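You operate a simulated robot arm through the tools that you are given. There is no shell and no other tool. Be economical: measure what you need, move in short steps, check, and stop when the job is done.

You run a simulated two-armed robot. Do the job below in one go: nothing can be reset, and whatever is moved stays where it is left.

TASK
Inch press B to 140 degrees with both black buttons, then shut it down.
Fine: mode INCH first; after, mode OFF, motor off and the red valve at hose stand AIR B shut.

The check looks at the end state, three seconds after you hand in, the way a careful person would. Anything else that was tipped, shoved, dropped, spilled or broken makes it a failure.

THE ROBOT
Two 6-joint arms with two-finger parallel grippers on one trunk, on a base that drives. Base frame: it is fixed to the floor where the robot stands at the start and does not move with it; the origin is under the middle of the robot, x ahead of it, y to its left, z up. Readings come in m, rad, newtons and seconds.
The left shoulder is at the start at [0.06, 0.187, 1.147], the right one opposite. With the tool pointing down near the work surface each hand reaches from about 0.28 to 0.64 m from the robot's upright axis, wherever it stands, measured 20 degrees to its own side. Places, roughly: B stop button farther from A [0.4, 2.2, 1.5]; B stop button nearer press A [1, 0.4, 1.5]; air B black hose coupling (3x3x10 cm) [-1.2, 0.4, 1]; air B blue hose coupling (3x3x10 cm) [-1.4, 0.3, 1]; air B blue valve [-1.7, 0.2, 0.8]; air B red hose coupling (3x3x10 cm) [-1.5, 0.3, 1]; air B red valve [-1.7, 0.2, 1.4]; air B yellow valve [-1.7, 0.2, 1.2]; press b blue lever [1.5, 2.8, 1.1]; press b count button [0.6, -0.4, 0.8]; press b red lever [0.6, 2.4, 0.9]; press b stroke button [0.6, -0.2, 0.8]; press b yellow lever [1.4, 2.7, 1.1]; stand batch knob [0.6, -0.2, 0.7]; stand mode knob [0.5, 0, 0.8]; stand reset button [0.6, -0.3, 0.8]. Payload 1.57 kg a hand.
The tool frame of a hand sits at the grasp point between the pads (the TCP): z along the fingers, y along the line on which they close. The tips reach 0.03 m beyond it. Largest opening 0.11 m; finger width 0.024, thickness 0.012; the body of the gripper, 0.048 by 0.112 m, starts 0.078 m behind the TCP.
Orientation is that of the tool frame in the base frame, as a unit quaternion [x, y, z, w]. With the fingers straight down and closing along the base's y, the tool's x points along the base's -x, its y along +y and its z along -z.

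THE INTERFACE
- The arms move only by the tool arm_command. It takes "left_increments", "right_increments" or both (then of equal length, played together; a hand with none holds still); each is a list of rows, each an object (a shift or turn left out is 0, a gripper value left out holds the last) with "jaw": the opening, from 0 (shut) to 1 (fully open); "linear": the shift along the tool's x, y, z in m, a list of three; "dr": the turn, a rotation vector about the tool's x, y, z in degrees, a list of three. In form: [{"jaw": jaw, "linear": [dx, dy, dz], "dr": [rx, ry, rz]}, ...]. A call has 1 to 12 rows; each row is the pose to reach, as a shift and turn from the pose commanded when the call began, along the tool's axes at that moment. Each row takes 0.2 s and may step no farther than 0.05 m and 0.15 rad from the row before; otherwise, or with a gripper value out of range, the whole call is refused. A pose out of reach is approached as far as the arm can. The call stops where the force on the tool passes 40 N (or 10 N more than at its start, if that is more) or the arm is blocked; 0.2 s more then pass. The fingers move at their own pace (about 0.153 m/s each) and stop on an object; they squeeze with about 29 N. The grip force told is the motor's: it shows also when the fingers shut on nothing. Time passes only in rows, and 0.2 s behind the last, so rows that repeat a pose let the fingers close. The reply holds the time, the measured pose of the TCP, the force on the tool along the base axes, the opening and the grip force, in the units named above and with some noise, with the torque about the TCP (base axes, N m) and any sound that the robot's microphone picked up.
- Cameras (640 x 400 px; columns grow to the right, rows downward): "scene" is now at [0.0114, -0.0228, 1.6881]; the picture's right is [-0.30, -0.95, 0.00], its down [-0.74, 0.23, -0.63] and it looks along [0.60, -0.19, -0.78] (base axes); focal length 288 px, centre (320, 200). "left" rides on the left gripper at [0.07, -0.016, -0.141] in its tool frame; the picture's right is [0.23, 0.97, 0.00], its down [-0.86, 0.20, -0.48] and it looks along [-0.47, 0.11, 0.88] (tool axes); focal length 222 px, centre (320, 200). "right" rides on the right gripper at [0.07, 0.016, -0.141] in its tool frame; the picture's right is [-0.23, 0.97, 0.00], its down [-0.86, -0.20, -0.48] and it looks along [-0.47, -0.11, 0.88] (tool axes); focal length 222 px, centre (320, 200). There is no depth. A picture from a camera that has moved, and an enlarged one, comes with that camera's place and axes in the base frame and with its lens.
- snapshot(camera): a new picture of that camera. The clock stands still meanwhile.
- raise_lower(by): slides the trunk up (or, below 0, down) by that many m; the arms and the scene camera ride with it, the base frame stays. It gives what a move gives, with no picture.
- steer(legs): drives the robot by 1 to 6 legs, each [ahead, left, turn to the left] in m, m and rad, along the robot's own axes; the way and the turn of a leg run together, so that a leg with both is an arc; at most 1.5 m and 3.142 rad a leg. The arms and the cameras ride along, it lands a little off, and it stops where it bumps. It gives what a move gives.
- head_to(pan, tilt): turns the head with the scene camera to pan (to the left, within 1.501 rad either way) and tilt (down, from -0.506 to 1.204), counted from straight ahead of the robot. It gives what a move gives.
- inspect(camera, box): a new picture of the part [left, top, right, bottom] of that camera's present view, enlarged. The clock stands still meanwhile.
- job_done(): hands the job in; it is judged then, once.

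Go step by step. Nothing tells you exact positions but the pictures and the camera data: compare them with the known pose of the tool, close in by small moves and look again before you grip or let go. The budget is 120 turns and 100 pictures, counting those below and the enlarged ones. Unless the task says otherwise, let go and move clear before handing in, and close with one line.

The tools are called after "Emit:" as a command line: name --argument value ..., lists and objects as JSON in quotes. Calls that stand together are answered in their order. arm_command: Moves the arms, as the interface text tells. Its arguments: {"type":"object","properties":{"left_increments":{"type":"array"},"right_increments":{"type":"array"}},"required":[]} The other tools are called the same way: raise_lower (by) slides the trunk up or down; steer (legs) drives the base; head_to (pan, tilt) turns the head that bears the scene camera; snapshot (camera) takes a picture; inspect (camera, box) takes an enlarged picture of a part of a camera's view; job_done () hands the job in.

At the start:

```text
clock: 0.0
left_eef_pos: [0.4643, 0.0615, 1.133]
left_ee_rot: [0.0, 1.0, 0.0, -0.001]
left_ft_force: [0.7, -0.5, 0.0]
left_wrist_torque: [0.02, 0.0, 0.0]
left_width: 0.1102
left_gripper_force: 0.0
right_eef_pos: [0.4331, -0.3345, 1.1641]
right_ee_rot: [0.0, 1.0, 0.001, -0.001]
right_ft_force: [0.6, 0.1, 0.1]
right_wrist_torque: [-0.02, -0.04, -0.01]
right_width: 0.1099
right_gripper_force: 0.0
trunk travel left (down, up): [-0.775, 0.215]
robot x, y, heading: [-0.0024, 0.0017, 0.004]
head pan, tilt: [-0.305, 0.89]
```

scene: 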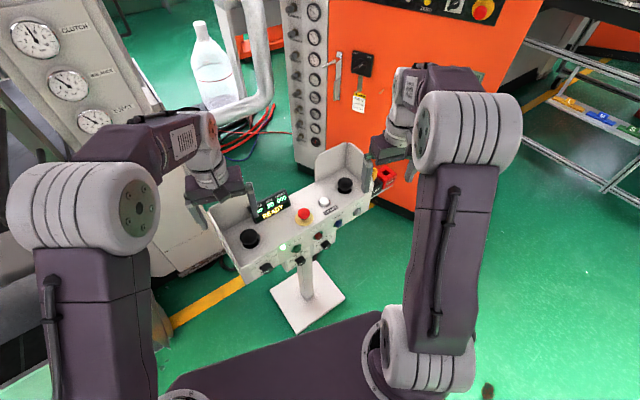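
right: 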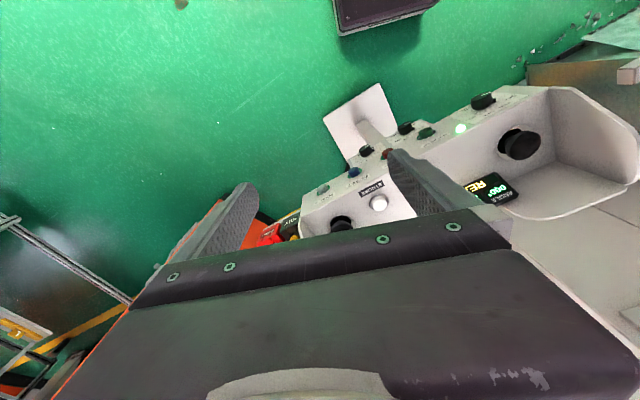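
left: 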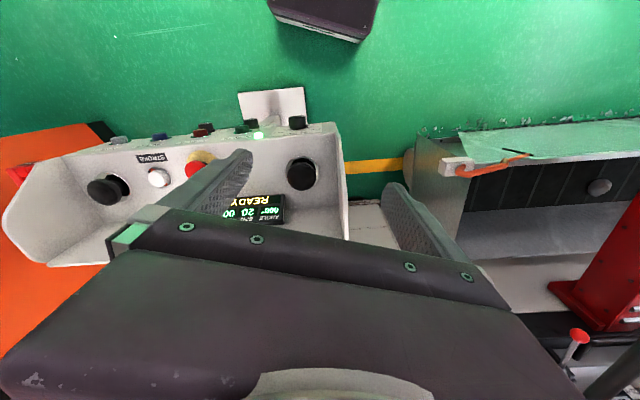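

I see the two-hand stand ahead with two black buttons, a display reading READY and knobs on the front face. I look closer at it and at the cabinet.

Emit:
inspect --camera "scene" --box '[200, 130, 400, 290]'

Emit:
inspect --camera "left" --box '[60, 90, 360, 270]'

Emit:
inspect --camera "scene" --box '[270, 0, 530, 150]'

```text
2.50 times, centred on (300, 210) of scene
camera zoom: at [0.0114, -0.0228, 1.6881], right [-0.3, -0.95, 0.0], down [-0.74, 0.23, -0.63], along [0.6, -0.19, -0.78], focal length 721 px, centre (370, 175)
```

zoom: 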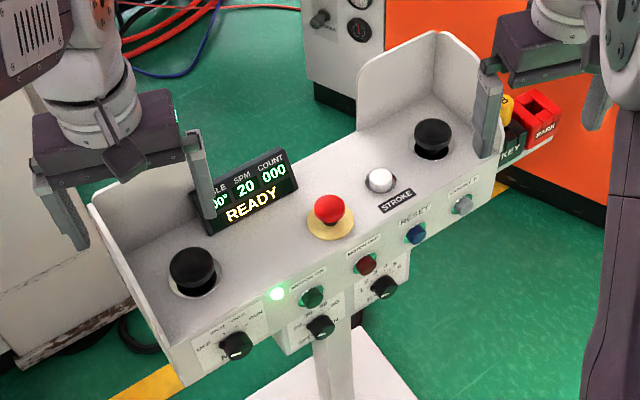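

```text
2.13 times, centred on (210, 180) of left
camera zoom: at [0.3952, 0.0467, 1.2762], right [-0.23, 0.97, 0.0], down [0.86, 0.2, 0.48], along [0.47, 0.11, -0.88], focal length 474 px, centre (555, 243)
```

zoom: 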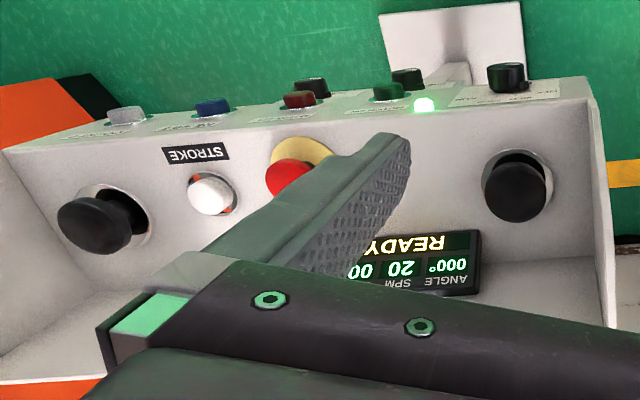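

```text
2.46 times, centred on (400, 75) of scene
camera zoom: at [0.0114, -0.0228, 1.6881], right [-0.3, -0.95, 0.0], down [-0.74, 0.23, -0.63], along [0.6, -0.19, -0.78], focal length 710 px, centre (123, 508)
```

zoom: 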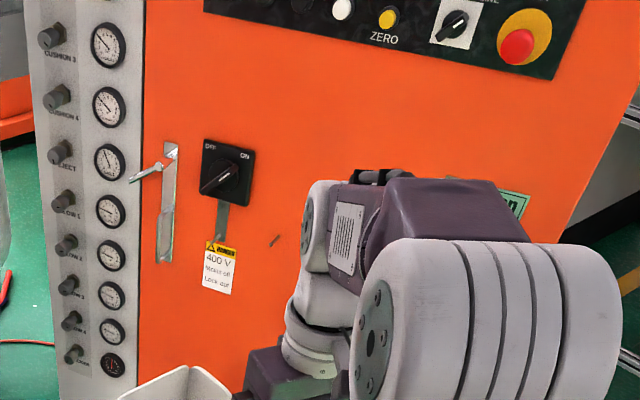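

The mode knob is about [0.486, 0.018, 0.771], the left button about [0.556, 0.046, 0.88], the right about [0.69, -0.34, 0.86]. Next I read the knob labels.

Emit:
inspect --camera "scene" --box '[245, 240, 305, 280]'

Emit:
inspect --camera "left" --box '[230, 105, 330, 165]'

Emit:
inspect --camera "scene" --box '[280, 190, 380, 270]'

```text
10.00 times, centred on (275, 260) of scene
camera zoom: at [0.0114, -0.0228, 1.6881], right [-0.3, -0.95, 0.0], down [-0.74, 0.23, -0.63], along [0.6, -0.19, -0.78], focal length 2883 px, centre (770, -400)
```

zoom: 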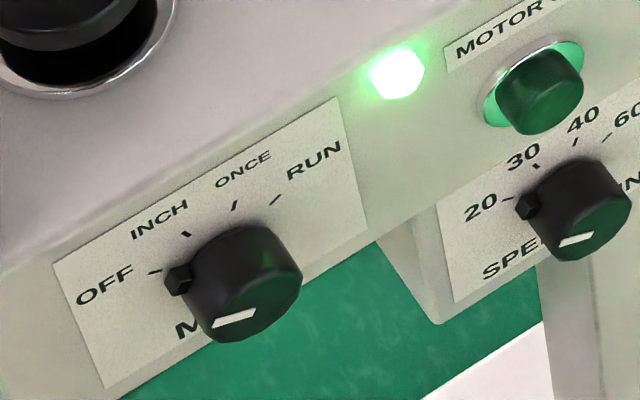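

```text
6.40 times, centred on (280, 135) of left
camera zoom: at [0.3952, 0.0467, 1.2762], right [-0.23, 0.97, 0.0], down [0.86, 0.2, 0.48], along [0.47, 0.11, -0.88], focal length 1422 px, centre (576, 616)
```

zoom: 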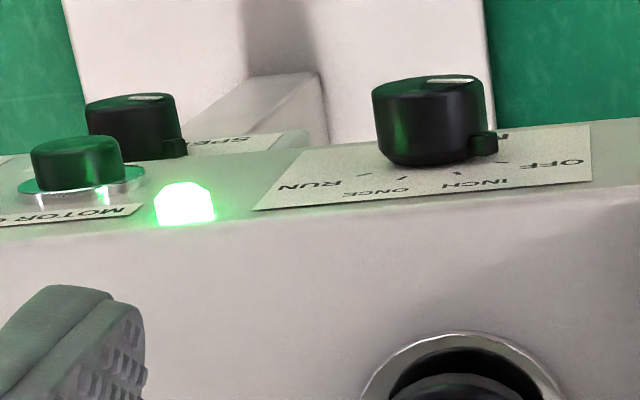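

```text
5.00 times, centred on (330, 230) of scene
camera zoom: at [0.0114, -0.0228, 1.6881], right [-0.3, -0.95, 0.0], down [-0.74, 0.23, -0.63], along [0.6, -0.19, -0.78], focal length 1442 px, centre (270, 50)
```

zoom: 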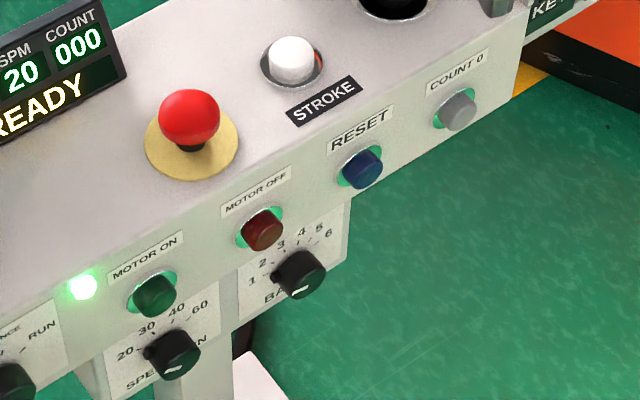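

The mode knob points to OFF (order OFF–INCH–ONCE–RUN), and the lamp beside MOTOR ON is lit. The stand is turned about 18° and sits to my right, so I drive to face it squarely.

Emit:
steer --legs '[[0.0, -0.33, 0.0], [0.0, 0.0, 0.32]]'

Emit:
head_to --pan 0.0 --tilt 0.9

Emit:
snapshot --camera "scene"

```text
clock: 3.2
left_eef_pos: [0.4207, -0.1262, 1.134]
left_ee_rot: [-0.158, 0.987, 0.001, 0.0]
left_ft_force: [0.4, 0.0, -0.1]
left_wrist_torque: [0.0, -0.03, 0.01]
left_width: 0.1101
left_gripper_force: 0.0
right_eef_pos: [0.5162, -0.5126, 1.1638]
right_ee_rot: [-0.158, 0.987, -0.001, 0.001]
right_ft_force: [0.0, -1.5, 0.6]
right_wrist_torque: [-0.04, -0.02, 0.0]
right_width: 0.1102
right_gripper_force: 0.0
trunk travel left (down, up): [-0.775, 0.215]
robot x, y, heading: [0.0002, -0.3252, 0.317]
head pan, tilt: [-0.305, 0.89]
```

```text
clock: 4.0
left_eef_pos: [0.4217, -0.1262, 1.1342]
left_ee_rot: [-0.158, 0.987, 0.0, 0.001]
left_ft_force: [-0.4, -0.5, -0.3]
left_wrist_torque: [-0.01, 0.0, 0.01]
left_width: 0.1098
left_gripper_force: 0.1
right_eef_pos: [0.5155, -0.5117, 1.1624]
right_ee_rot: [-0.158, 0.987, 0.0, 0.0]
right_ft_force: [-0.7, 1.1, -0.9]
right_wrist_torque: [0.01, 0.01, 0.02]
right_width: 0.11
right_gripper_force: 0.2
trunk travel left (down, up): [-0.775, 0.215]
robot x, y, heading: [0.0021, -0.3287, 0.315]
head pan, tilt: [0.0, 0.901]
```

```text
90 pictures are left
camera scene: at [0.0134, -0.3253, 1.6872], right [0.31, -0.95, 0.0], down [-0.74, -0.24, -0.62], along [0.59, 0.19, -0.78], focal length 288 px, centre (320, 200)
```

scene: 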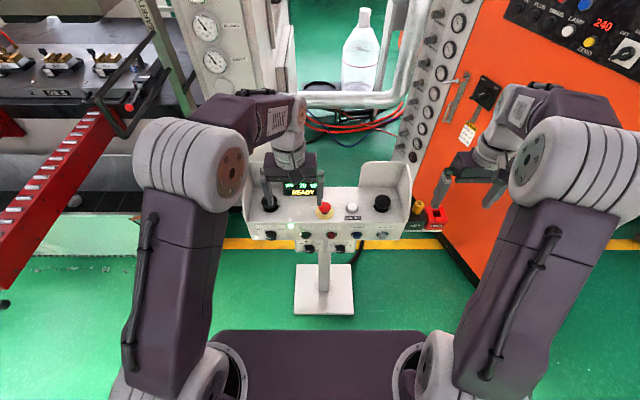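

I now face the stand squarely from about 0.65 m. I pitch the left hand forward for the front-panel knob, staying above the stand.

Emit:
arm_command --left_increments '[{"linear": [0.002, 0.012, 0], "dr": [0, -8, 0]}, {"linear": [0.004, 0.024, 0], "dr": [0, -16, 0]}, {"linear": [0.006, 0.036, 0], "dr": [0, -24, 0]}, {"linear": [0.008, 0.048, 0], "dr": [0, -32, 0]}, {"linear": [0.01, 0.06, 0], "dr": [0, -40, 0]}, {"linear": [0.012, 0.072, 0], "dr": [0, -48, 0]}, {"linear": [0.014, 0.084, 0], "dr": [0, -56, 0]}, {"linear": [0.016, 0.096, 0], "dr": [0, -64, 0]}, {"linear": [0.018, 0.108, 0], "dr": [0, -72, 0]}, {"linear": [0.02, 0.12, 0], "dr": [0, -80, 0]}]'

Emit:
snapshot --camera "scene"

Emit:
snapshot --camera "left"

```text
clock: 6.2
left_eef_pos: [0.4424, -0.0335, 1.1877]
left_ee_rot: [-0.098, 0.77, 0.144, 0.614]
left_ft_force: [0.2, -0.3, 0.8]
left_wrist_torque: [0.0, -0.02, -0.02]
left_width: 0.11
left_gripper_force: 0.0
left hand out of reach, approached as far as the arm can: row 5, 6, 7, 8, 9, 10
right_eef_pos: [0.5167, -0.5107, 1.1626]
right_ee_rot: [-0.158, 0.987, 0.0, -0.001]
right_ft_force: [0.3, 0.5, 1.6]
right_wrist_torque: [-0.02, -0.03, -0.03]
right_width: 0.1099
right_gripper_force: 0.1
trunk travel left (down, up): [-0.775, 0.215]
robot x, y, heading: [0.0006, -0.3275, 0.321]
head pan, tilt: [0.0, 0.901]
```

```text
89 pictures are left
camera scene: at [0.0149, -0.3249, 1.6872], right [0.31, -0.95, 0.0], down [-0.74, -0.25, -0.62], along [0.59, 0.19, -0.78], focal length 288 px, centre (320, 200)
```

scene: 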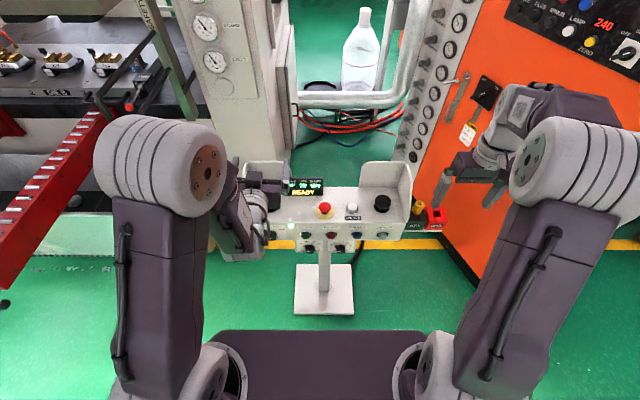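

```text
88 pictures are left
camera left: at [0.302, -0.0944, 1.1483], right [-0.37, 0.92, -0.12], down [-0.31, 0.0, 0.95], along [0.88, 0.39, 0.28], focal length 222 px, centre (320, 200)
```

left: 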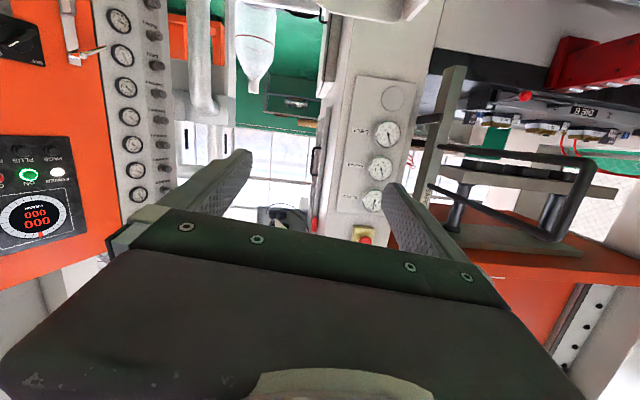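

The left hand is too close to the body for that pose, so I back the robot off a little and lower the trunk.

Emit:
steer --legs '[[-0.15, 0.0, 0.0]]'

Emit:
raise_lower --by -0.15

Emit:
head_to --pan 0.0 --tilt 0.75

Emit:
snapshot --camera "scene"

```text
clock: 7.6
left_eef_pos: [0.3008, -0.0811, 1.1874]
left_ee_rot: [-0.097, 0.771, 0.143, 0.612]
left_ft_force: [0.9, 0.2, -0.1]
left_wrist_torque: [-0.02, -0.01, 0.0]
left_width: 0.11
left_gripper_force: 0.1
right_eef_pos: [0.3757, -0.5585, 1.1622]
right_ee_rot: [-0.158, 0.987, 0.0, 0.0]
right_ft_force: [0.7, -0.2, -0.5]
right_wrist_torque: [0.03, 0.02, 0.04]
right_width: 0.1101
right_gripper_force: 0.1
trunk travel left (down, up): [-0.775, 0.215]
robot x, y, heading: [-0.1364, -0.3778, 0.317]
head pan, tilt: [0.0, 0.901]
```

```text
clock: 9.3
left_eef_pos: [0.2972, -0.0793, 1.0388]
left_ee_rot: [-0.097, 0.771, 0.143, 0.614]
left_ft_force: [0.1, 0.0, -0.7]
left_wrist_torque: [-0.01, -0.04, -0.01]
left_width: 0.1101
left_gripper_force: 0.1
right_eef_pos: [0.3742, -0.5601, 1.0147]
right_ee_rot: [-0.159, 0.987, 0.001, 0.0]
right_ft_force: [0.6, 0.3, 0.0]
right_wrist_torque: [-0.03, 0.02, -0.02]
right_width: 0.1101
right_gripper_force: 0.1
trunk travel left (down, up): [-0.625, 0.365]
robot x, y, heading: [-0.1408, -0.3796, 0.321]
head pan, tilt: [0.0, 0.901]
```

```text
clock: 10.0
left_eef_pos: [0.2982, -0.0809, 1.0378]
left_ee_rot: [-0.098, 0.77, 0.143, 0.614]
left_ft_force: [-0.1, 0.2, -0.1]
left_wrist_torque: [-0.02, 0.01, 0.02]
left_width: 0.1102
left_gripper_force: 0.0
right_eef_pos: [0.3732, -0.5595, 1.014]
right_ee_rot: [-0.158, 0.987, 0.0, 0.0]
right_ft_force: [0.1, -0.8, 0.3]
right_wrist_torque: [-0.01, 0.0, -0.01]
right_width: 0.11
right_gripper_force: 0.1
trunk travel left (down, up): [-0.625, 0.365]
robot x, y, heading: [-0.1416, -0.3759, 0.318]
head pan, tilt: [0.0, 0.75]
```

```text
87 pictures are left
camera scene: at [-0.1223, -0.3702, 1.5491], right [0.31, -0.95, 0.0], down [-0.65, -0.21, -0.73], along [0.69, 0.23, -0.68], focal length 288 px, centre (320, 200)
```

scene: 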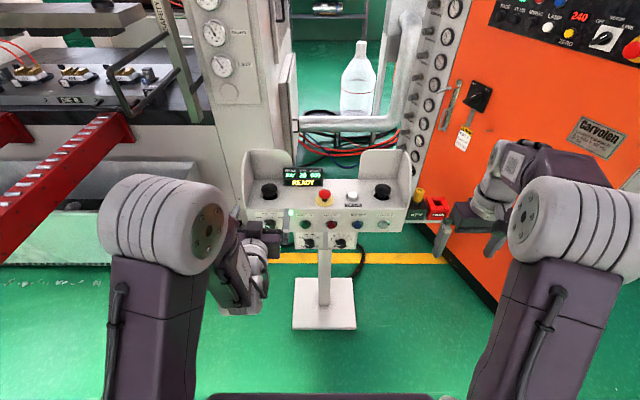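

The panel is in clear view; I zoom in to measure it.

Emit:
inspect --camera "scene" --box '[235, 140, 415, 255]'

Emit:
inspect --camera "scene" --box '[245, 195, 325, 255]'

```text
3.48 times, centred on (325, 198) of scene
camera zoom: at [-0.1223, -0.3702, 1.5491], right [0.31, -0.95, 0.0], down [-0.65, -0.21, -0.73], along [0.69, 0.23, -0.68], focal length 1003 px, centre (303, 209)
```

zoom: 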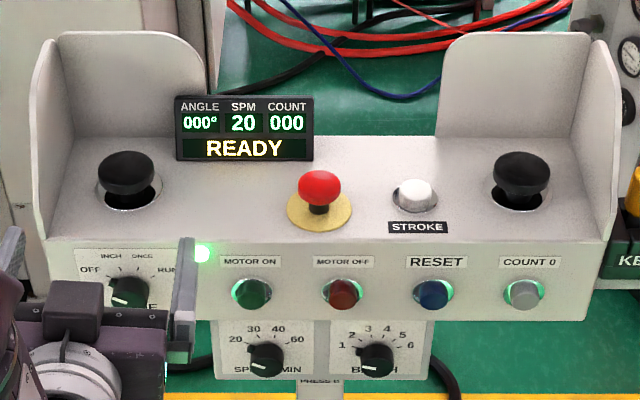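

```text
6.67 times, centred on (285, 225) of scene
camera zoom: at [-0.1223, -0.3702, 1.5491], right [0.31, -0.95, 0.0], down [-0.65, -0.21, -0.73], along [0.69, 0.23, -0.68], focal length 1922 px, centre (553, 33)
```

zoom: 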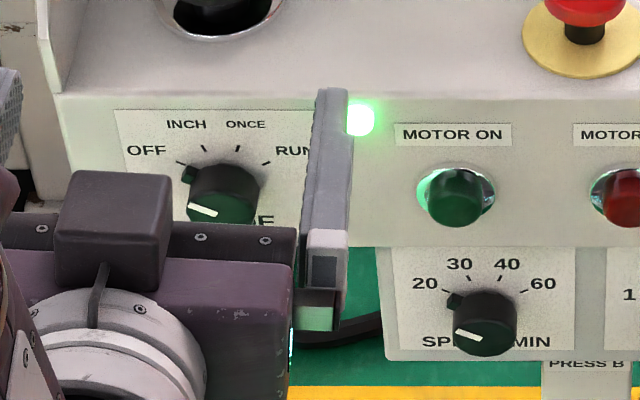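

The knob base is about [0.497, 0.023, 0.777], radius about 19 mm, detents about 40° apart, on a roughly vertical panel. I start bringing the left hand down in front of it.

Emit:
arm_command --left_increments '[{"linear": [0.03, 0, 0.02]}, {"linear": [0.06, 0, 0.04]}, {"linear": [0.09, 0, 0.06]}]'

```text
clock: 10.8
left_eef_pos: [0.3515, -0.0702, 0.9463]
left_ee_rot: [-0.092, 0.772, 0.156, 0.609]
left_ft_force: [1.0, -0.5, 0.2]
left_wrist_torque: [0.02, -0.02, 0.02]
left_width: 0.1096
left_gripper_force: 0.0
left hand out of reach, approached as far as the arm can: row 1, 2, 3
right_eef_pos: [0.3746, -0.5597, 1.0133]
right_ee_rot: [-0.158, 0.987, 0.0, -0.001]
right_ft_force: [0.1, 0.0, -0.4]
right_wrist_torque: [-0.01, 0.02, -0.01]
right_width: 0.11
right_gripper_force: 0.1
trunk travel left (down, up): [-0.625, 0.365]
robot x, y, heading: [-0.1426, -0.379, 0.318]
head pan, tilt: [0.0, 0.75]
```

The hand tracks, with a small residual. I continue down to see whether the pose becomes reachable.

Emit:
arm_command --left_increments '[{"linear": [0.035, 0, -0.005]}, {"linear": [0.07, 0, -0.01]}, {"linear": [0.105, 0, -0.015]}, {"linear": [0.14, 0, -0.02]}]'

Emit:
snapshot --camera "scene"

```text
clock: 11.8
left_eef_pos: [0.3468, -0.0671, 0.8161]
left_ee_rot: [-0.076, 0.775, 0.175, 0.603]
left_ft_force: [-0.1, 0.4, 0.1]
left_wrist_torque: [-0.02, -0.01, -0.01]
left_width: 0.1097
left_gripper_force: 0.1
left hand out of reach, approached as far as the arm can: row 1, 2, 3, 4
right_eef_pos: [0.3732, -0.5589, 1.0133]
right_ee_rot: [-0.158, 0.987, 0.0, -0.001]
right_ft_force: [-0.1, -0.4, -0.9]
right_wrist_torque: [0.02, 0.0, 0.01]
right_width: 0.1101
right_gripper_force: 0.1
trunk travel left (down, up): [-0.625, 0.365]
robot x, y, heading: [-0.1421, -0.3799, 0.317]
head pan, tilt: [0.0, 0.75]
```

```text
84 pictures are left
camera scene: at [-0.1212, -0.3695, 1.5492], right [0.31, -0.95, 0.0], down [-0.65, -0.21, -0.73], along [0.69, 0.23, -0.68], focal length 288 px, centre (320, 200)
```

scene: 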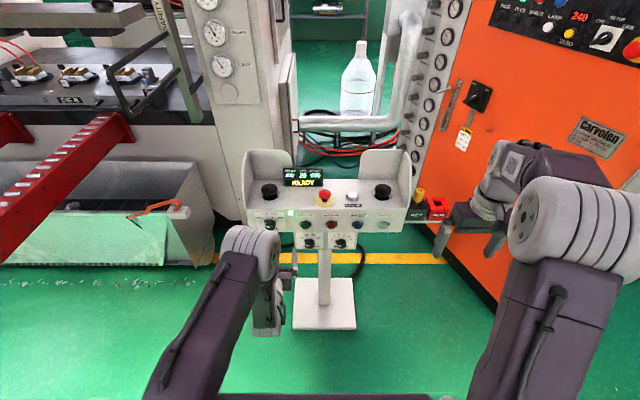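

The orientation is limited by the wrist, so I relax the pitch to see how far off horizontal it needs to be.

Emit:
arm_command --left_increments '[{"dr": [0, 8, 0]}, {"dr": [0, 16, 0]}, {"dr": [0, 24, 0]}, {"dr": [0, 30, 0]}]'

```text
clock: 12.8
left_eef_pos: [0.3473, -0.0673, 0.8194]
left_ee_rot: [-0.119, 0.905, 0.149, 0.381]
left_ft_force: [-1.3, 0.4, 0.3]
left_wrist_torque: [0.05, 0.0, -0.01]
left_width: 0.11
left_gripper_force: 0.0
right_eef_pos: [0.3733, -0.5592, 1.0133]
right_ee_rot: [-0.158, 0.987, 0.001, 0.0]
right_ft_force: [0.6, -1.0, 0.9]
right_wrist_torque: [0.03, 0.0, -0.01]
right_width: 0.11
right_gripper_force: 0.1
trunk travel left (down, up): [-0.625, 0.365]
robot x, y, heading: [-0.1376, -0.3776, 0.321]
head pan, tilt: [0.0, 0.75]
```

Reachable at about 42° down. I set it to 30° down, yaw aligned with the panel, no roll, jaws at about 7 cm.

Emit:
arm_command --left_increments '[{"jaw": 0.64, "dr": [3.6, -6.3, -3.7]}, {"jaw": 0.64, "dr": [7.2, -12.6, -7.5]}]'

Emit:
inspect --camera "scene" --box '[220, 180, 340, 280]'

Emit:
snapshot --camera "left"

```text
clock: 13.4
left_eef_pos: [0.3484, -0.0681, 0.8208]
left_ee_rot: [-0.127, 0.882, 0.114, 0.439]
left_ft_force: [0.4, 0.2, -0.3]
left_wrist_torque: [0.02, 0.0, -0.02]
left_width: 0.0704
left_gripper_force: 0.0
left hand out of reach, approached as far as the arm can: row 2
right_eef_pos: [0.3724, -0.559, 1.0125]
right_ee_rot: [-0.158, 0.987, 0.0, 0.0]
right_ft_force: [0.2, 0.5, 0.3]
right_wrist_torque: [0.04, -0.01, -0.01]
right_width: 0.1102
right_gripper_force: 0.1
trunk travel left (down, up): [-0.625, 0.365]
robot x, y, heading: [-0.1444, -0.3757, 0.32]
head pan, tilt: [0.0, 0.75]
```

```text
4.00 times, centred on (280, 230) of scene
camera zoom: at [-0.1222, -0.3707, 1.5492], right [0.31, -0.95, 0.0], down [-0.65, -0.21, -0.73], along [0.69, 0.23, -0.68], focal length 1153 px, centre (480, 80)
```

zoom: 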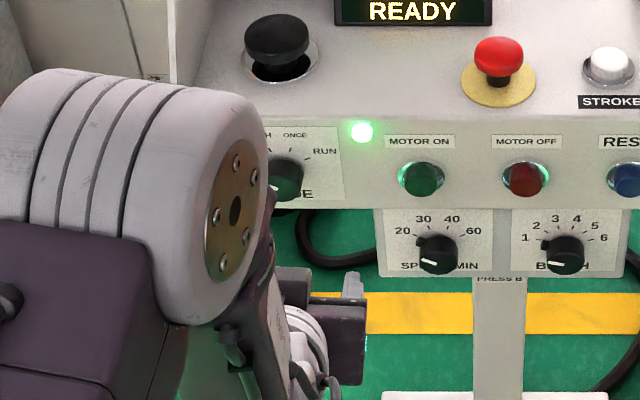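

```text
82 pictures are left
camera left: at [0.2071, -0.1358, 0.8467], right [-0.45, 0.89, -0.09], down [0.08, 0.14, 0.99], along [0.89, 0.44, -0.13], focal length 222 px, centre (320, 200)
```

left: 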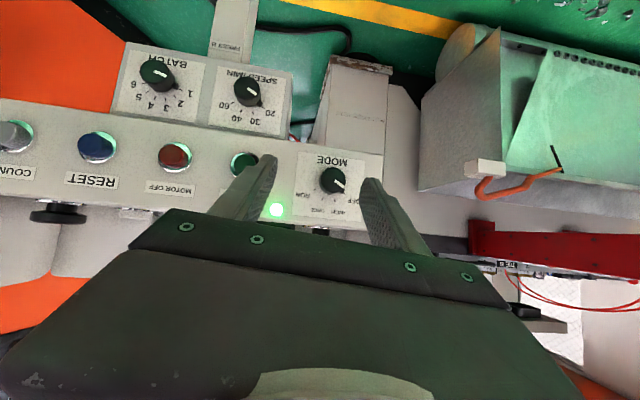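

The limit seems to come from the steep forearm. I lower the trunk and back off a bit so the forearm lies flatter.

Emit:
steer --legs '[[-0.06, 0.0, 0.0]]'

Emit:
raise_lower --by -0.2

Emit:
arm_command --left_increments '[{"linear": [-0.03, 0, 0.02], "dr": [0, -4, 0]}, {"linear": [-0.06, 0, 0.03], "dr": [2, -8, -2]}, {"linear": [-0.09, 0, 0.035], "dr": [4, -12, -4]}, {"linear": [-0.12, 0, 0.04], "dr": [6, -16, -6]}]'

```text
clock: 14.4
left_eef_pos: [0.2912, -0.0866, 0.8194]
left_ee_rot: [-0.128, 0.882, 0.115, 0.439]
left_ft_force: [-0.1, -0.1, -0.2]
left_wrist_torque: [0.0, -0.01, -0.02]
left_width: 0.0705
left_gripper_force: 0.0
right_eef_pos: [0.3163, -0.5778, 1.0136]
right_ee_rot: [-0.157, 0.988, 0.001, 0.0]
right_ft_force: [-1.2, 0.0, 0.0]
right_wrist_torque: [0.04, -0.03, 0.0]
right_width: 0.11
right_gripper_force: 0.0
trunk travel left (down, up): [-0.625, 0.365]
robot x, y, heading: [-0.2009, -0.3985, 0.318]
head pan, tilt: [0.0, 0.75]
```

```text
clock: 16.6
left_eef_pos: [0.2908, -0.0859, 0.6199]
left_ee_rot: [-0.127, 0.882, 0.116, 0.439]
left_ft_force: [0.4, 0.0, 0.4]
left_wrist_torque: [0.02, -0.03, 0.01]
left_width: 0.0703
left_gripper_force: 0.1
right_eef_pos: [0.3154, -0.5789, 0.8132]
right_ee_rot: [-0.158, 0.987, 0.0, -0.001]
right_ft_force: [0.5, -0.6, 0.5]
right_wrist_torque: [-0.01, 0.01, 0.02]
right_width: 0.1101
right_gripper_force: 0.1
trunk travel left (down, up): [-0.425, 0.565]
robot x, y, heading: [-0.201, -0.3977, 0.311]
head pan, tilt: [0.0, 0.75]
```

```text
clock: 17.6
left_eef_pos: [0.4131, -0.0852, 0.6955]
left_ee_rot: [-0.13, 0.819, 0.091, 0.551]
left_ft_force: [0.0, -0.3, 0.1]
left_wrist_torque: [0.02, 0.01, -0.02]
left_width: 0.0705
left_gripper_force: 0.1
left hand out of reach, approached as far as the arm can: row 2, 3, 4
right_eef_pos: [0.3163, -0.5777, 0.8138]
right_ee_rot: [-0.158, 0.987, 0.0, 0.0]
right_ft_force: [0.4, 0.1, 0.9]
right_wrist_torque: [0.02, 0.02, 0.02]
right_width: 0.1098
right_gripper_force: 0.0
trunk travel left (down, up): [-0.425, 0.565]
robot x, y, heading: [-0.1999, -0.3944, 0.316]
head pan, tilt: [0.0, 0.75]
```

The left hand is now 22° below horizontal, with no roll and aligned yaw. I move it in front of the knob.

Emit:
arm_command --left_increments '[{"linear": [-0.03, 0.026, -0.002]}, {"linear": [-0.058, 0.05, -0.004]}, {"linear": [-0.0865, 0.076, -0.005]}]'

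Emit:
snapshot --camera "left"

Emit:
snapshot --camera "scene"

```text
clock: 18.4
left_eef_pos: [0.4171, -0.0575, 0.7649]
left_ee_rot: [-0.134, 0.82, 0.096, 0.548]
left_ft_force: [0.1, -0.1, 1.2]
left_wrist_torque: [0.02, -0.01, -0.02]
left_width: 0.0705
left_gripper_force: 0.1
left hand out of reach, approached as far as the arm can: row 1, 2, 3
right_eef_pos: [0.3157, -0.578, 0.8131]
right_ee_rot: [-0.158, 0.987, 0.001, 0.0]
right_ft_force: [-0.6, -0.4, -0.4]
right_wrist_torque: [-0.02, -0.03, -0.04]
right_width: 0.1103
right_gripper_force: 0.0
trunk travel left (down, up): [-0.425, 0.565]
robot x, y, heading: [-0.1984, -0.3975, 0.319]
head pan, tilt: [0.0, 0.75]
```

```text
81 pictures are left
camera left: at [0.2738, -0.1236, 0.756], right [-0.4, 0.89, -0.2], down [-0.17, 0.14, 0.98], along [0.9, 0.42, 0.1], focal length 222 px, centre (320, 200)
```

left: 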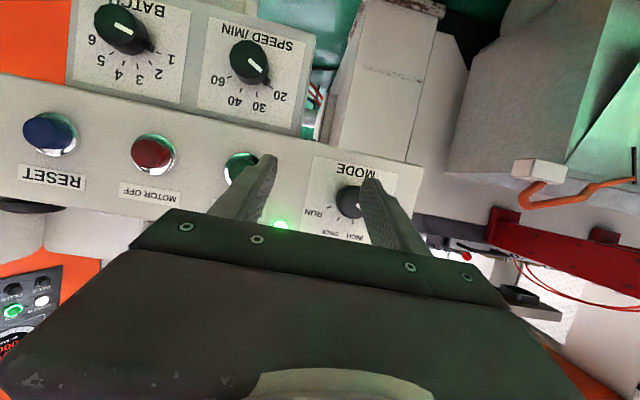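

```text
80 pictures are left
camera scene: at [-0.1791, -0.3888, 1.3491], right [0.31, -0.95, 0.0], down [-0.65, -0.21, -0.73], along [0.69, 0.23, -0.68], focal length 288 px, centre (320, 200)
```

scene: 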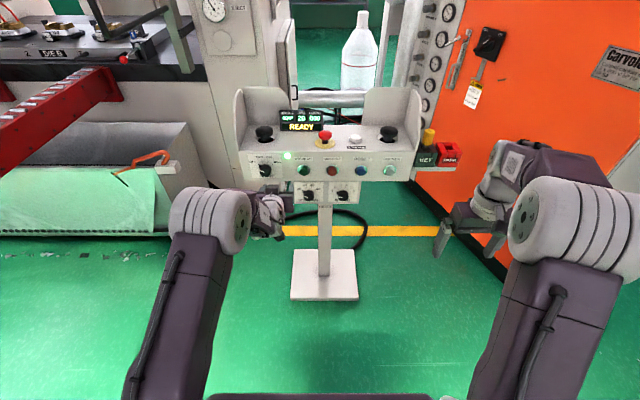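

The hand stops short to the left, so I shift the base left by about 5 cm instead.

Emit:
steer --legs '[[0.0, 0.055, 0.0]]'

Emit:
snapshot --camera "left"

Emit:
inspect --camera "scene" --box '[230, 140, 330, 220]'

```text
clock: 19.3
left_eef_pos: [0.3996, -0.0042, 0.7644]
left_ee_rot: [-0.135, 0.82, 0.096, 0.548]
left_ft_force: [-0.4, 0.1, 0.1]
left_wrist_torque: [0.05, 0.01, -0.02]
left_width: 0.0701
left_gripper_force: 0.1
right_eef_pos: [0.2984, -0.5261, 0.8153]
right_ee_rot: [-0.158, 0.987, -0.001, 0.0]
right_ft_force: [-1.6, -0.4, 0.3]
right_wrist_torque: [-0.04, 0.01, 0.02]
right_width: 0.11
right_gripper_force: 0.0
trunk travel left (down, up): [-0.425, 0.565]
robot x, y, heading: [-0.2142, -0.3438, 0.325]
head pan, tilt: [0.0, 0.75]
```

```text
79 pictures are left
camera left: at [0.2566, -0.071, 0.7554], right [-0.4, 0.89, -0.2], down [-0.17, 0.14, 0.97], along [0.9, 0.42, 0.1], focal length 222 px, centre (320, 200)
```

left: 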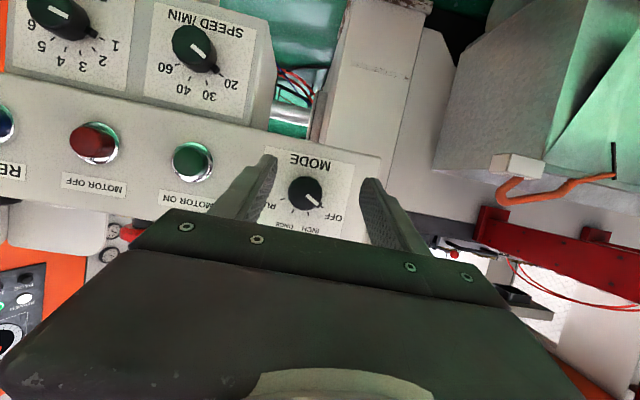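

```text
5.00 times, centred on (280, 180) of scene
camera zoom: at [-0.1967, -0.335, 1.3491], right [0.31, -0.95, 0.0], down [-0.65, -0.21, -0.73], along [0.69, 0.23, -0.68], focal length 1442 px, centre (520, 300)
```

zoom: 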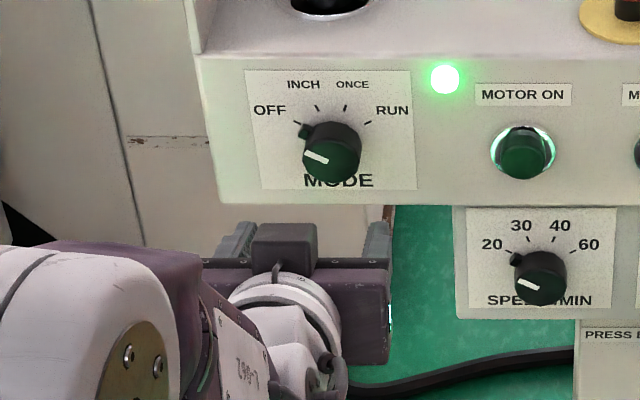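

The knob face is about [0.474, 0.015, 0.775], right between the fingers. I rise 2 cm and go forward partway first.

Emit:
arm_command --left_increments '[{"linear": [-0.021, -0.003, 0.0]}, {"linear": [-0.033, -0.005, 0.026]}]'

Emit:
snapshot --camera "left"

Emit:
inspect --camera "scene" --box '[230, 140, 330, 220]'

```text
clock: 19.9
left_eef_pos: [0.4363, 0.0016, 0.7856]
left_ee_rot: [-0.133, 0.821, 0.096, 0.547]
left_ft_force: [-0.8, -0.9, 0.1]
left_wrist_torque: [0.02, 0.0, 0.02]
left_width: 0.0704
left_gripper_force: 0.0
right_eef_pos: [0.3002, -0.5263, 0.8127]
right_ee_rot: [-0.158, 0.987, 0.0, -0.001]
right_ft_force: [0.5, 0.2, 1.1]
right_wrist_torque: [0.04, 0.03, -0.03]
right_width: 0.1099
right_gripper_force: 0.1
trunk travel left (down, up): [-0.425, 0.565]
robot x, y, heading: [-0.2174, -0.3444, 0.322]
head pan, tilt: [0.0, 0.75]
```

```text
77 pictures are left
camera left: at [0.294, -0.0644, 0.7751], right [-0.4, 0.89, -0.2], down [-0.17, 0.14, 0.98], along [0.9, 0.42, 0.1], focal length 222 px, centre (320, 200)
```

left: 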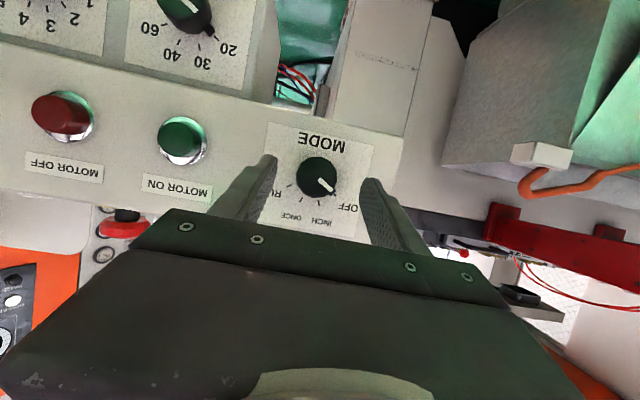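

```text
5.00 times, centred on (280, 180) of scene
camera zoom: at [-0.1949, -0.3365, 1.3491], right [0.31, -0.95, 0.0], down [-0.65, -0.21, -0.73], along [0.69, 0.23, -0.68], focal length 1442 px, centre (520, 300)
```

zoom: 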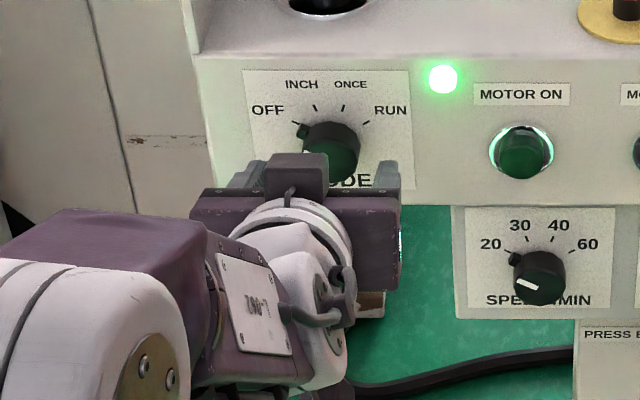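

The hand is centred on the knob with the tips about 1 cm short of it. I advance 2.4 cm and close.

Emit:
arm_command --left_increments '[{"linear": [-0.0045, -0.001, 0.011]}, {"linear": [-0.009, -0.001, 0.0222]}]'

Emit:
inspect --camera "left" --box '[220, 100, 420, 225]'

Emit:
inspect --camera "scene" --box '[250, 150, 310, 190]'

```text
clock: 20.5
left_eef_pos: [0.4593, 0.0073, 0.7856]
left_ee_rot: [-0.135, 0.82, 0.097, 0.548]
left_ft_force: [-0.2, 0.2, 0.0]
left_wrist_torque: [0.01, 0.02, -0.02]
left_width: 0.0704
left_gripper_force: 0.1
right_eef_pos: [0.2979, -0.526, 0.8142]
right_ee_rot: [-0.158, 0.987, 0.0, -0.001]
right_ft_force: [0.1, -0.4, 0.3]
right_wrist_torque: [0.01, 0.01, -0.02]
right_width: 0.1098
right_gripper_force: 0.0
trunk travel left (down, up): [-0.425, 0.565]
robot x, y, heading: [-0.2153, -0.3425, 0.32]
head pan, tilt: [0.0, 0.75]
```

```text
3.20 times, centred on (320, 162) of left
camera zoom: at [0.3166, -0.0583, 0.7761], right [-0.4, 0.89, -0.2], down [-0.17, 0.14, 0.98], along [0.9, 0.42, 0.1], focal length 711 px, centre (320, 320)
```

zoom: 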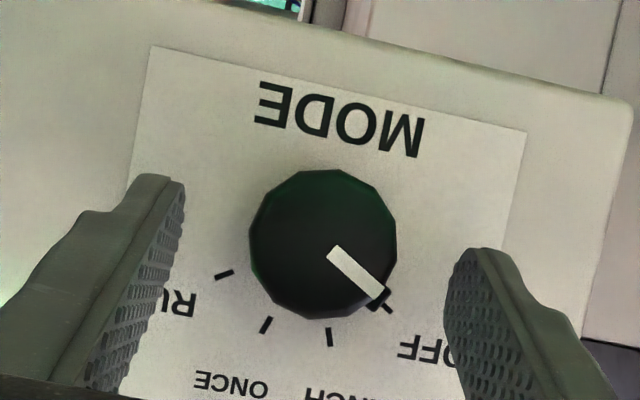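

```text
10.00 times, centred on (280, 170) of scene
camera zoom: at [-0.1961, -0.3369, 1.3492], right [0.31, -0.95, 0.0], down [-0.65, -0.21, -0.73], along [0.69, 0.23, -0.68], focal length 2883 px, centre (720, 500)
```

zoom: 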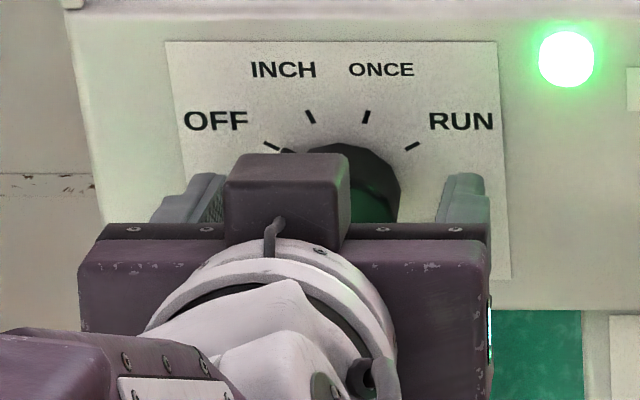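

The grip is well aligned and the mark points at OFF. I close on the knob.

Emit:
arm_command --left_increments '[{"jaw": 0.3}, {"jaw": 0.2}, {"jaw": 0.2}]'

Emit:
inspect --camera "left" --box '[220, 100, 420, 225]'

```text
clock: 21.3
left_eef_pos: [0.4596, 0.0086, 0.7859]
left_ee_rot: [-0.135, 0.819, 0.098, 0.549]
left_ft_force: [1.9, 1.4, 1.1]
left_wrist_torque: [0.05, 0.15, -0.19]
left_width: 0.0367
left_gripper_force: 43.0
right_eef_pos: [0.2992, -0.5259, 0.8141]
right_ee_rot: [-0.158, 0.987, 0.0, 0.001]
right_ft_force: [0.2, 0.0, 0.1]
right_wrist_torque: [0.03, -0.03, -0.02]
right_width: 0.1098
right_gripper_force: 0.1
trunk travel left (down, up): [-0.425, 0.565]
robot x, y, heading: [-0.2176, -0.3465, 0.316]
head pan, tilt: [0.0, 0.75]
```

```text
3.20 times, centred on (320, 162) of left
camera zoom: at [0.3166, -0.0584, 0.776], right [-0.4, 0.89, -0.2], down [-0.17, 0.14, 0.98], along [0.9, 0.42, 0.1], focal length 711 px, centre (320, 320)
```

zoom: 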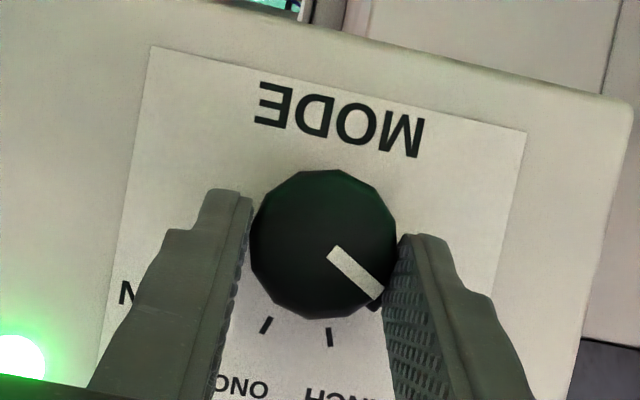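

The knob is gripped at 37 mm. I turn it about its own axis by 40° clockwise to INCH.

Emit:
arm_command --left_increments '[{"jaw": 0.2, "linear": [0.0001, -0.0017, 0], "dr": [-3.05, 0, 7.4]}, {"jaw": 0.2, "linear": [0.0004, -0.0033, 0.0001], "dr": [-6.1, 0, 14.8]}, {"jaw": 0.2, "linear": [0.001, -0.0049, 0.0003], "dr": [-9.15, 0, 22.2]}, {"jaw": 0.2, "linear": [0.0017, -0.0064, 0.0006], "dr": [-12.2, 0, 29.6]}, {"jaw": 0.2, "linear": [0.0026, -0.0077, 0.001], "dr": [-15.2, 0, 37]}]'

Emit:
inspect --camera "left" --box '[220, 100, 420, 225]'

Emit:
inspect --camera "scene" --box '[240, 100, 340, 190]'

```text
clock: 22.5
left_eef_pos: [0.4627, 0.001, 0.782]
left_ee_rot: [0.062, 0.8, 0.373, 0.466]
left_ft_force: [3.2, 2.4, 0.4]
left_wrist_torque: [0.12, -0.34, -0.08]
left_width: 0.0367
left_gripper_force: 42.9
right_eef_pos: [0.2985, -0.5261, 0.8136]
right_ee_rot: [-0.158, 0.987, -0.001, 0.0]
right_ft_force: [0.7, 0.0, 0.0]
right_wrist_torque: [0.0, 0.01, -0.02]
right_width: 0.1101
right_gripper_force: 0.0
trunk travel left (down, up): [-0.425, 0.565]
robot x, y, heading: [-0.2181, -0.345, 0.32]
head pan, tilt: [0.0, 0.75]
```

```text
3.20 times, centred on (320, 162) of left
camera zoom: at [0.3152, -0.0552, 0.7654], right [-0.37, 0.8, 0.48], down [0.05, -0.5, 0.87], along [0.93, 0.34, 0.14], focal length 711 px, centre (320, 320)
```

zoom: 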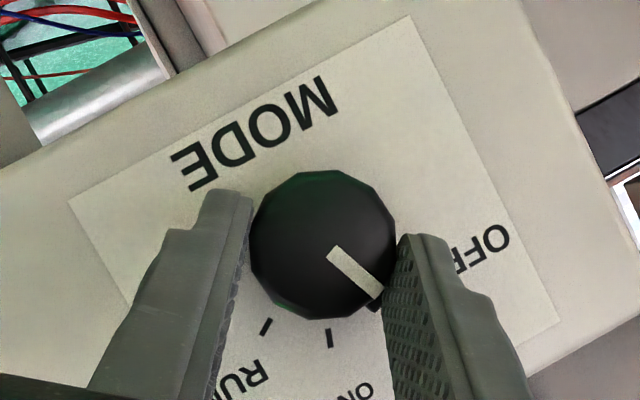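

```text
4.44 times, centred on (290, 145) of scene
camera zoom: at [-0.1957, -0.3367, 1.3491], right [0.31, -0.95, 0.0], down [-0.65, -0.21, -0.73], along [0.69, 0.23, -0.68], focal length 1281 px, centre (453, 444)
```

zoom: 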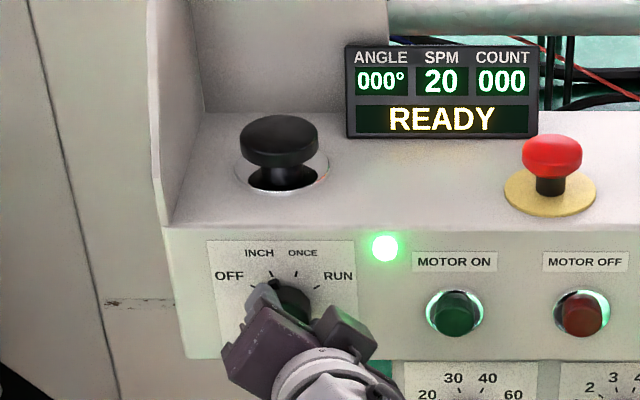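

The knob turned 40° and should be at INCH. I open and back off to check.

Emit:
arm_command --left_increments '[{"jaw": 0.6}, {"jaw": 0.6}, {"jaw": 0.6, "linear": [0.0133, 0, -0.0325]}, {"jaw": 0.6, "linear": [0.0267, 0, -0.065]}, {"jaw": 0.6, "linear": [0.04, 0, -0.098]}]'

Emit:
inspect --camera "left" --box '[220, 100, 420, 225]'

Emit:
inspect --camera "scene" --box '[240, 100, 340, 190]'

```text
clock: 23.7
left_eef_pos: [0.3604, -0.0337, 0.7845]
left_ee_rot: [0.062, 0.8, 0.371, 0.468]
left_ft_force: [-0.4, 0.3, 0.8]
left_wrist_torque: [-0.02, 0.0, 0.01]
left_width: 0.066
left_gripper_force: 0.0
right_eef_pos: [0.2986, -0.5267, 0.8139]
right_ee_rot: [-0.158, 0.987, 0.001, 0.0]
right_ft_force: [-0.5, 0.2, 0.1]
right_wrist_torque: [0.01, 0.01, 0.0]
right_width: 0.1101
right_gripper_force: 0.0
trunk travel left (down, up): [-0.425, 0.565]
robot x, y, heading: [-0.2163, -0.3448, 0.319]
head pan, tilt: [0.0, 0.75]
```

```text
3.20 times, centred on (320, 162) of left
camera zoom: at [0.2138, -0.0907, 0.7666], right [-0.37, 0.8, 0.48], down [0.05, -0.49, 0.87], along [0.93, 0.34, 0.15], focal length 711 px, centre (320, 320)
```

zoom: 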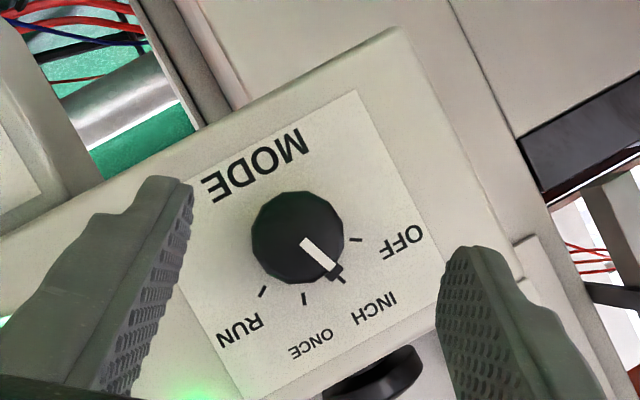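

```text
4.44 times, centred on (290, 145) of scene
camera zoom: at [-0.1969, -0.3373, 1.3492], right [0.31, -0.95, 0.0], down [-0.65, -0.21, -0.73], along [0.7, 0.23, -0.68], focal length 1281 px, centre (453, 444)
```

zoom: 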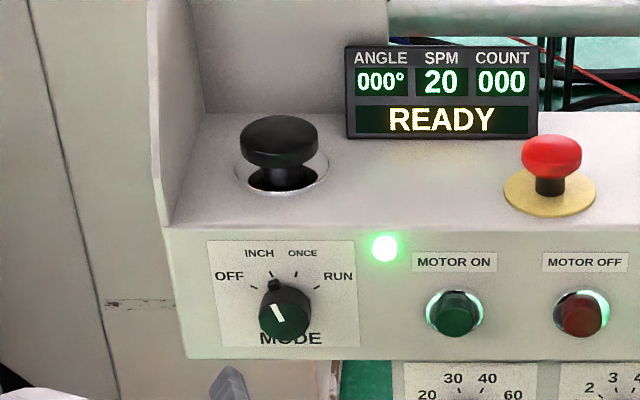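

Mode is at INCH, the display reads READY and the lamp is on. Now I raise the trunk and undo the left hand's roll before moving over the buttons.

Emit:
raise_lower --by 0.35

Emit:
arm_command --left_increments '[{"jaw": 0, "dr": [3.05, 0, -7.4]}, {"jaw": 0, "dr": [6.1, 0, -14.8]}, {"jaw": 0, "dr": [9.15, 0, -22.2]}, {"jaw": 0, "dr": [12.2, 0, -29.6]}, {"jaw": 0, "dr": [15.2, 0, -37]}]' --right_increments '[{"jaw": 0, "dr": [0, -8, 0]}, {"jaw": 0, "dr": [0, -16, 0]}, {"jaw": 0, "dr": [0, -24, 0]}, {"jaw": 0, "dr": [0, -32, 0]}, {"jaw": 0, "dr": [0, -40, 0]}]'

Emit:
arm_command --left_increments '[{"dr": [0, 7, 0]}, {"dr": [0, 14, 0]}, {"dr": [0, 21, 0]}, {"dr": [0, 28, 0]}]'

```text
clock: 27.1
left_eef_pos: [0.3606, -0.0336, 1.133]
left_ee_rot: [0.062, 0.8, 0.371, 0.467]
left_ft_force: [0.0, 1.0, -0.6]
left_wrist_torque: [-0.01, 0.03, -0.01]
left_width: 0.0658
left_gripper_force: 0.1
right_eef_pos: [0.2985, -0.5257, 1.1631]
right_ee_rot: [-0.158, 0.987, 0.001, 0.0]
right_ft_force: [0.1, -0.1, 0.4]
right_wrist_torque: [0.02, -0.04, 0.02]
right_width: 0.1099
right_gripper_force: 0.1
trunk travel left (down, up): [-0.775, 0.215]
robot x, y, heading: [-0.2165, -0.3447, 0.317]
head pan, tilt: [0.0, 0.75]
```

```text
clock: 28.3
left_eef_pos: [0.3602, -0.0336, 1.1341]
left_ee_rot: [-0.135, 0.82, 0.096, 0.548]
left_ft_force: [0.9, -0.3, -0.2]
left_wrist_torque: [0.02, -0.01, 0.01]
left_width: 0.0002
left_gripper_force: 21.5
right_eef_pos: [0.2983, -0.5275, 1.1632]
right_ee_rot: [-0.148, 0.928, 0.053, 0.337]
right_ft_force: [-0.6, -0.8, -0.4]
right_wrist_torque: [0.0, -0.02, 0.01]
right_width: 0.0
right_gripper_force: 21.9
trunk travel left (down, up): [-0.775, 0.215]
robot x, y, heading: [-0.2137, -0.3445, 0.319]
head pan, tilt: [0.0, 0.75]
```

```text
clock: 29.3
left_eef_pos: [0.3612, -0.0221, 1.136]
left_ee_rot: [-0.16, 0.904, 0.093, 0.385]
left_ft_force: [0.0, 0.6, -0.5]
left_wrist_torque: [0.01, -0.01, 0.04]
left_width: 0.0002
left_gripper_force: 21.3
left hand out of reach, approached as far as the arm can: row 4
right_eef_pos: [0.299, -0.526, 1.1635]
right_ee_rot: [-0.149, 0.928, 0.054, 0.337]
right_ft_force: [0.0, -0.9, 0.4]
right_wrist_torque: [0.01, 0.05, 0.0]
right_width: 0.0
right_gripper_force: 20.6
trunk travel left (down, up): [-0.775, 0.215]
robot x, y, heading: [-0.2134, -0.3417, 0.318]
head pan, tilt: [0.0, 0.75]
```

Both hands are shut and angled forward-down. I drive to the stand, about 0.62 m from the buttons.

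Emit:
steer --legs '[[0.0, -0.07, 0.0], [0.22, 0.0, 0.0]]'

Emit:
snapshot --camera "scene"

```text
clock: 31.6
left_eef_pos: [0.5889, -0.0192, 1.1371]
left_ee_rot: [-0.161, 0.904, 0.094, 0.385]
left_ft_force: [-0.6, -0.4, 0.7]
left_wrist_torque: [-0.02, 0.03, -0.02]
left_width: 0.0001
left_gripper_force: 21.2
right_eef_pos: [0.528, -0.524, 1.1648]
right_ee_rot: [-0.15, 0.927, 0.055, 0.338]
right_ft_force: [-0.2, -0.4, 1.7]
right_wrist_torque: [0.02, -0.02, -0.03]
right_width: 0.0002
right_gripper_force: 21.7
trunk travel left (down, up): [-0.775, 0.215]
robot x, y, heading: [0.0158, -0.3413, 0.32]
head pan, tilt: [0.0, 0.75]
```

```text
68 pictures are left
camera scene: at [0.0325, -0.336, 1.6992], right [0.31, -0.95, 0.0], down [-0.65, -0.21, -0.73], along [0.7, 0.23, -0.68], focal length 288 px, centre (320, 200)
```

scene: 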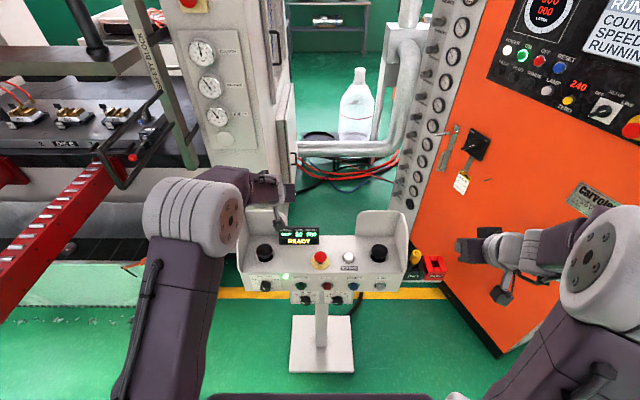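

Stand centre is dead ahead at 0.63 m. I bring both hands above their buttons first, staying above the side guards.

Emit:
arm_command --left_increments '[{"linear": [0.0047, 0.012, -0.0042]}, {"linear": [0.0094, 0.024, -0.0083]}, {"linear": [0.0141, 0.036, -0.0125]}, {"linear": [0.0188, 0.048, -0.0166]}, {"linear": [0.0235, 0.06, -0.0208]}]' --right_increments '[{"linear": [-0.0275, 0.028, 0.0232]}, {"linear": [-0.055, 0.056, 0.0464]}, {"linear": [-0.0826, 0.084, 0.0696]}, {"linear": [-0.11, 0.112, 0.0928]}, {"linear": [-0.1376, 0.14, 0.116]}]'

Emit:
snapshot --camera "scene"

```text
clock: 32.8
left_eef_pos: [0.5402, 0.0271, 1.1355]
left_ee_rot: [-0.162, 0.904, 0.093, 0.384]
left_ft_force: [-0.3, -0.1, -0.1]
left_wrist_torque: [0.03, 0.01, 0.0]
left_width: 0.0
left_gripper_force: 21.7
right_eef_pos: [0.6578, -0.3319, 1.1643]
right_ee_rot: [-0.15, 0.928, 0.054, 0.338]
right_ft_force: [0.1, 0.4, 0.0]
right_wrist_torque: [-0.02, 0.02, -0.05]
right_width: 0.0
right_gripper_force: 21.8
trunk travel left (down, up): [-0.775, 0.215]
robot x, y, heading: [0.0134, -0.3437, 0.325]
head pan, tilt: [0.0, 0.75]
```

```text
67 pictures are left
camera scene: at [0.0355, -0.3327, 1.6991], right [0.31, -0.95, 0.0], down [-0.65, -0.21, -0.73], along [0.69, 0.23, -0.68], focal length 288 px, centre (320, 200)
```

scene: 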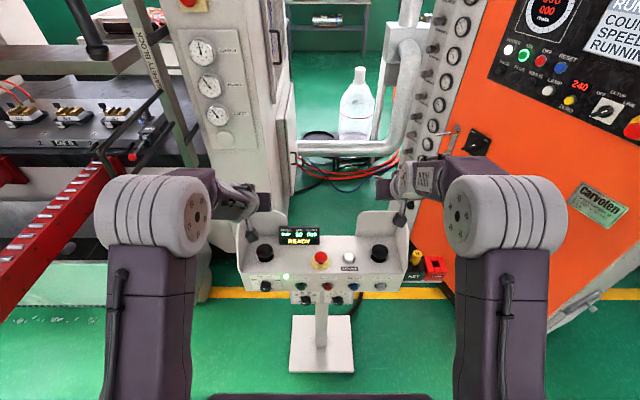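

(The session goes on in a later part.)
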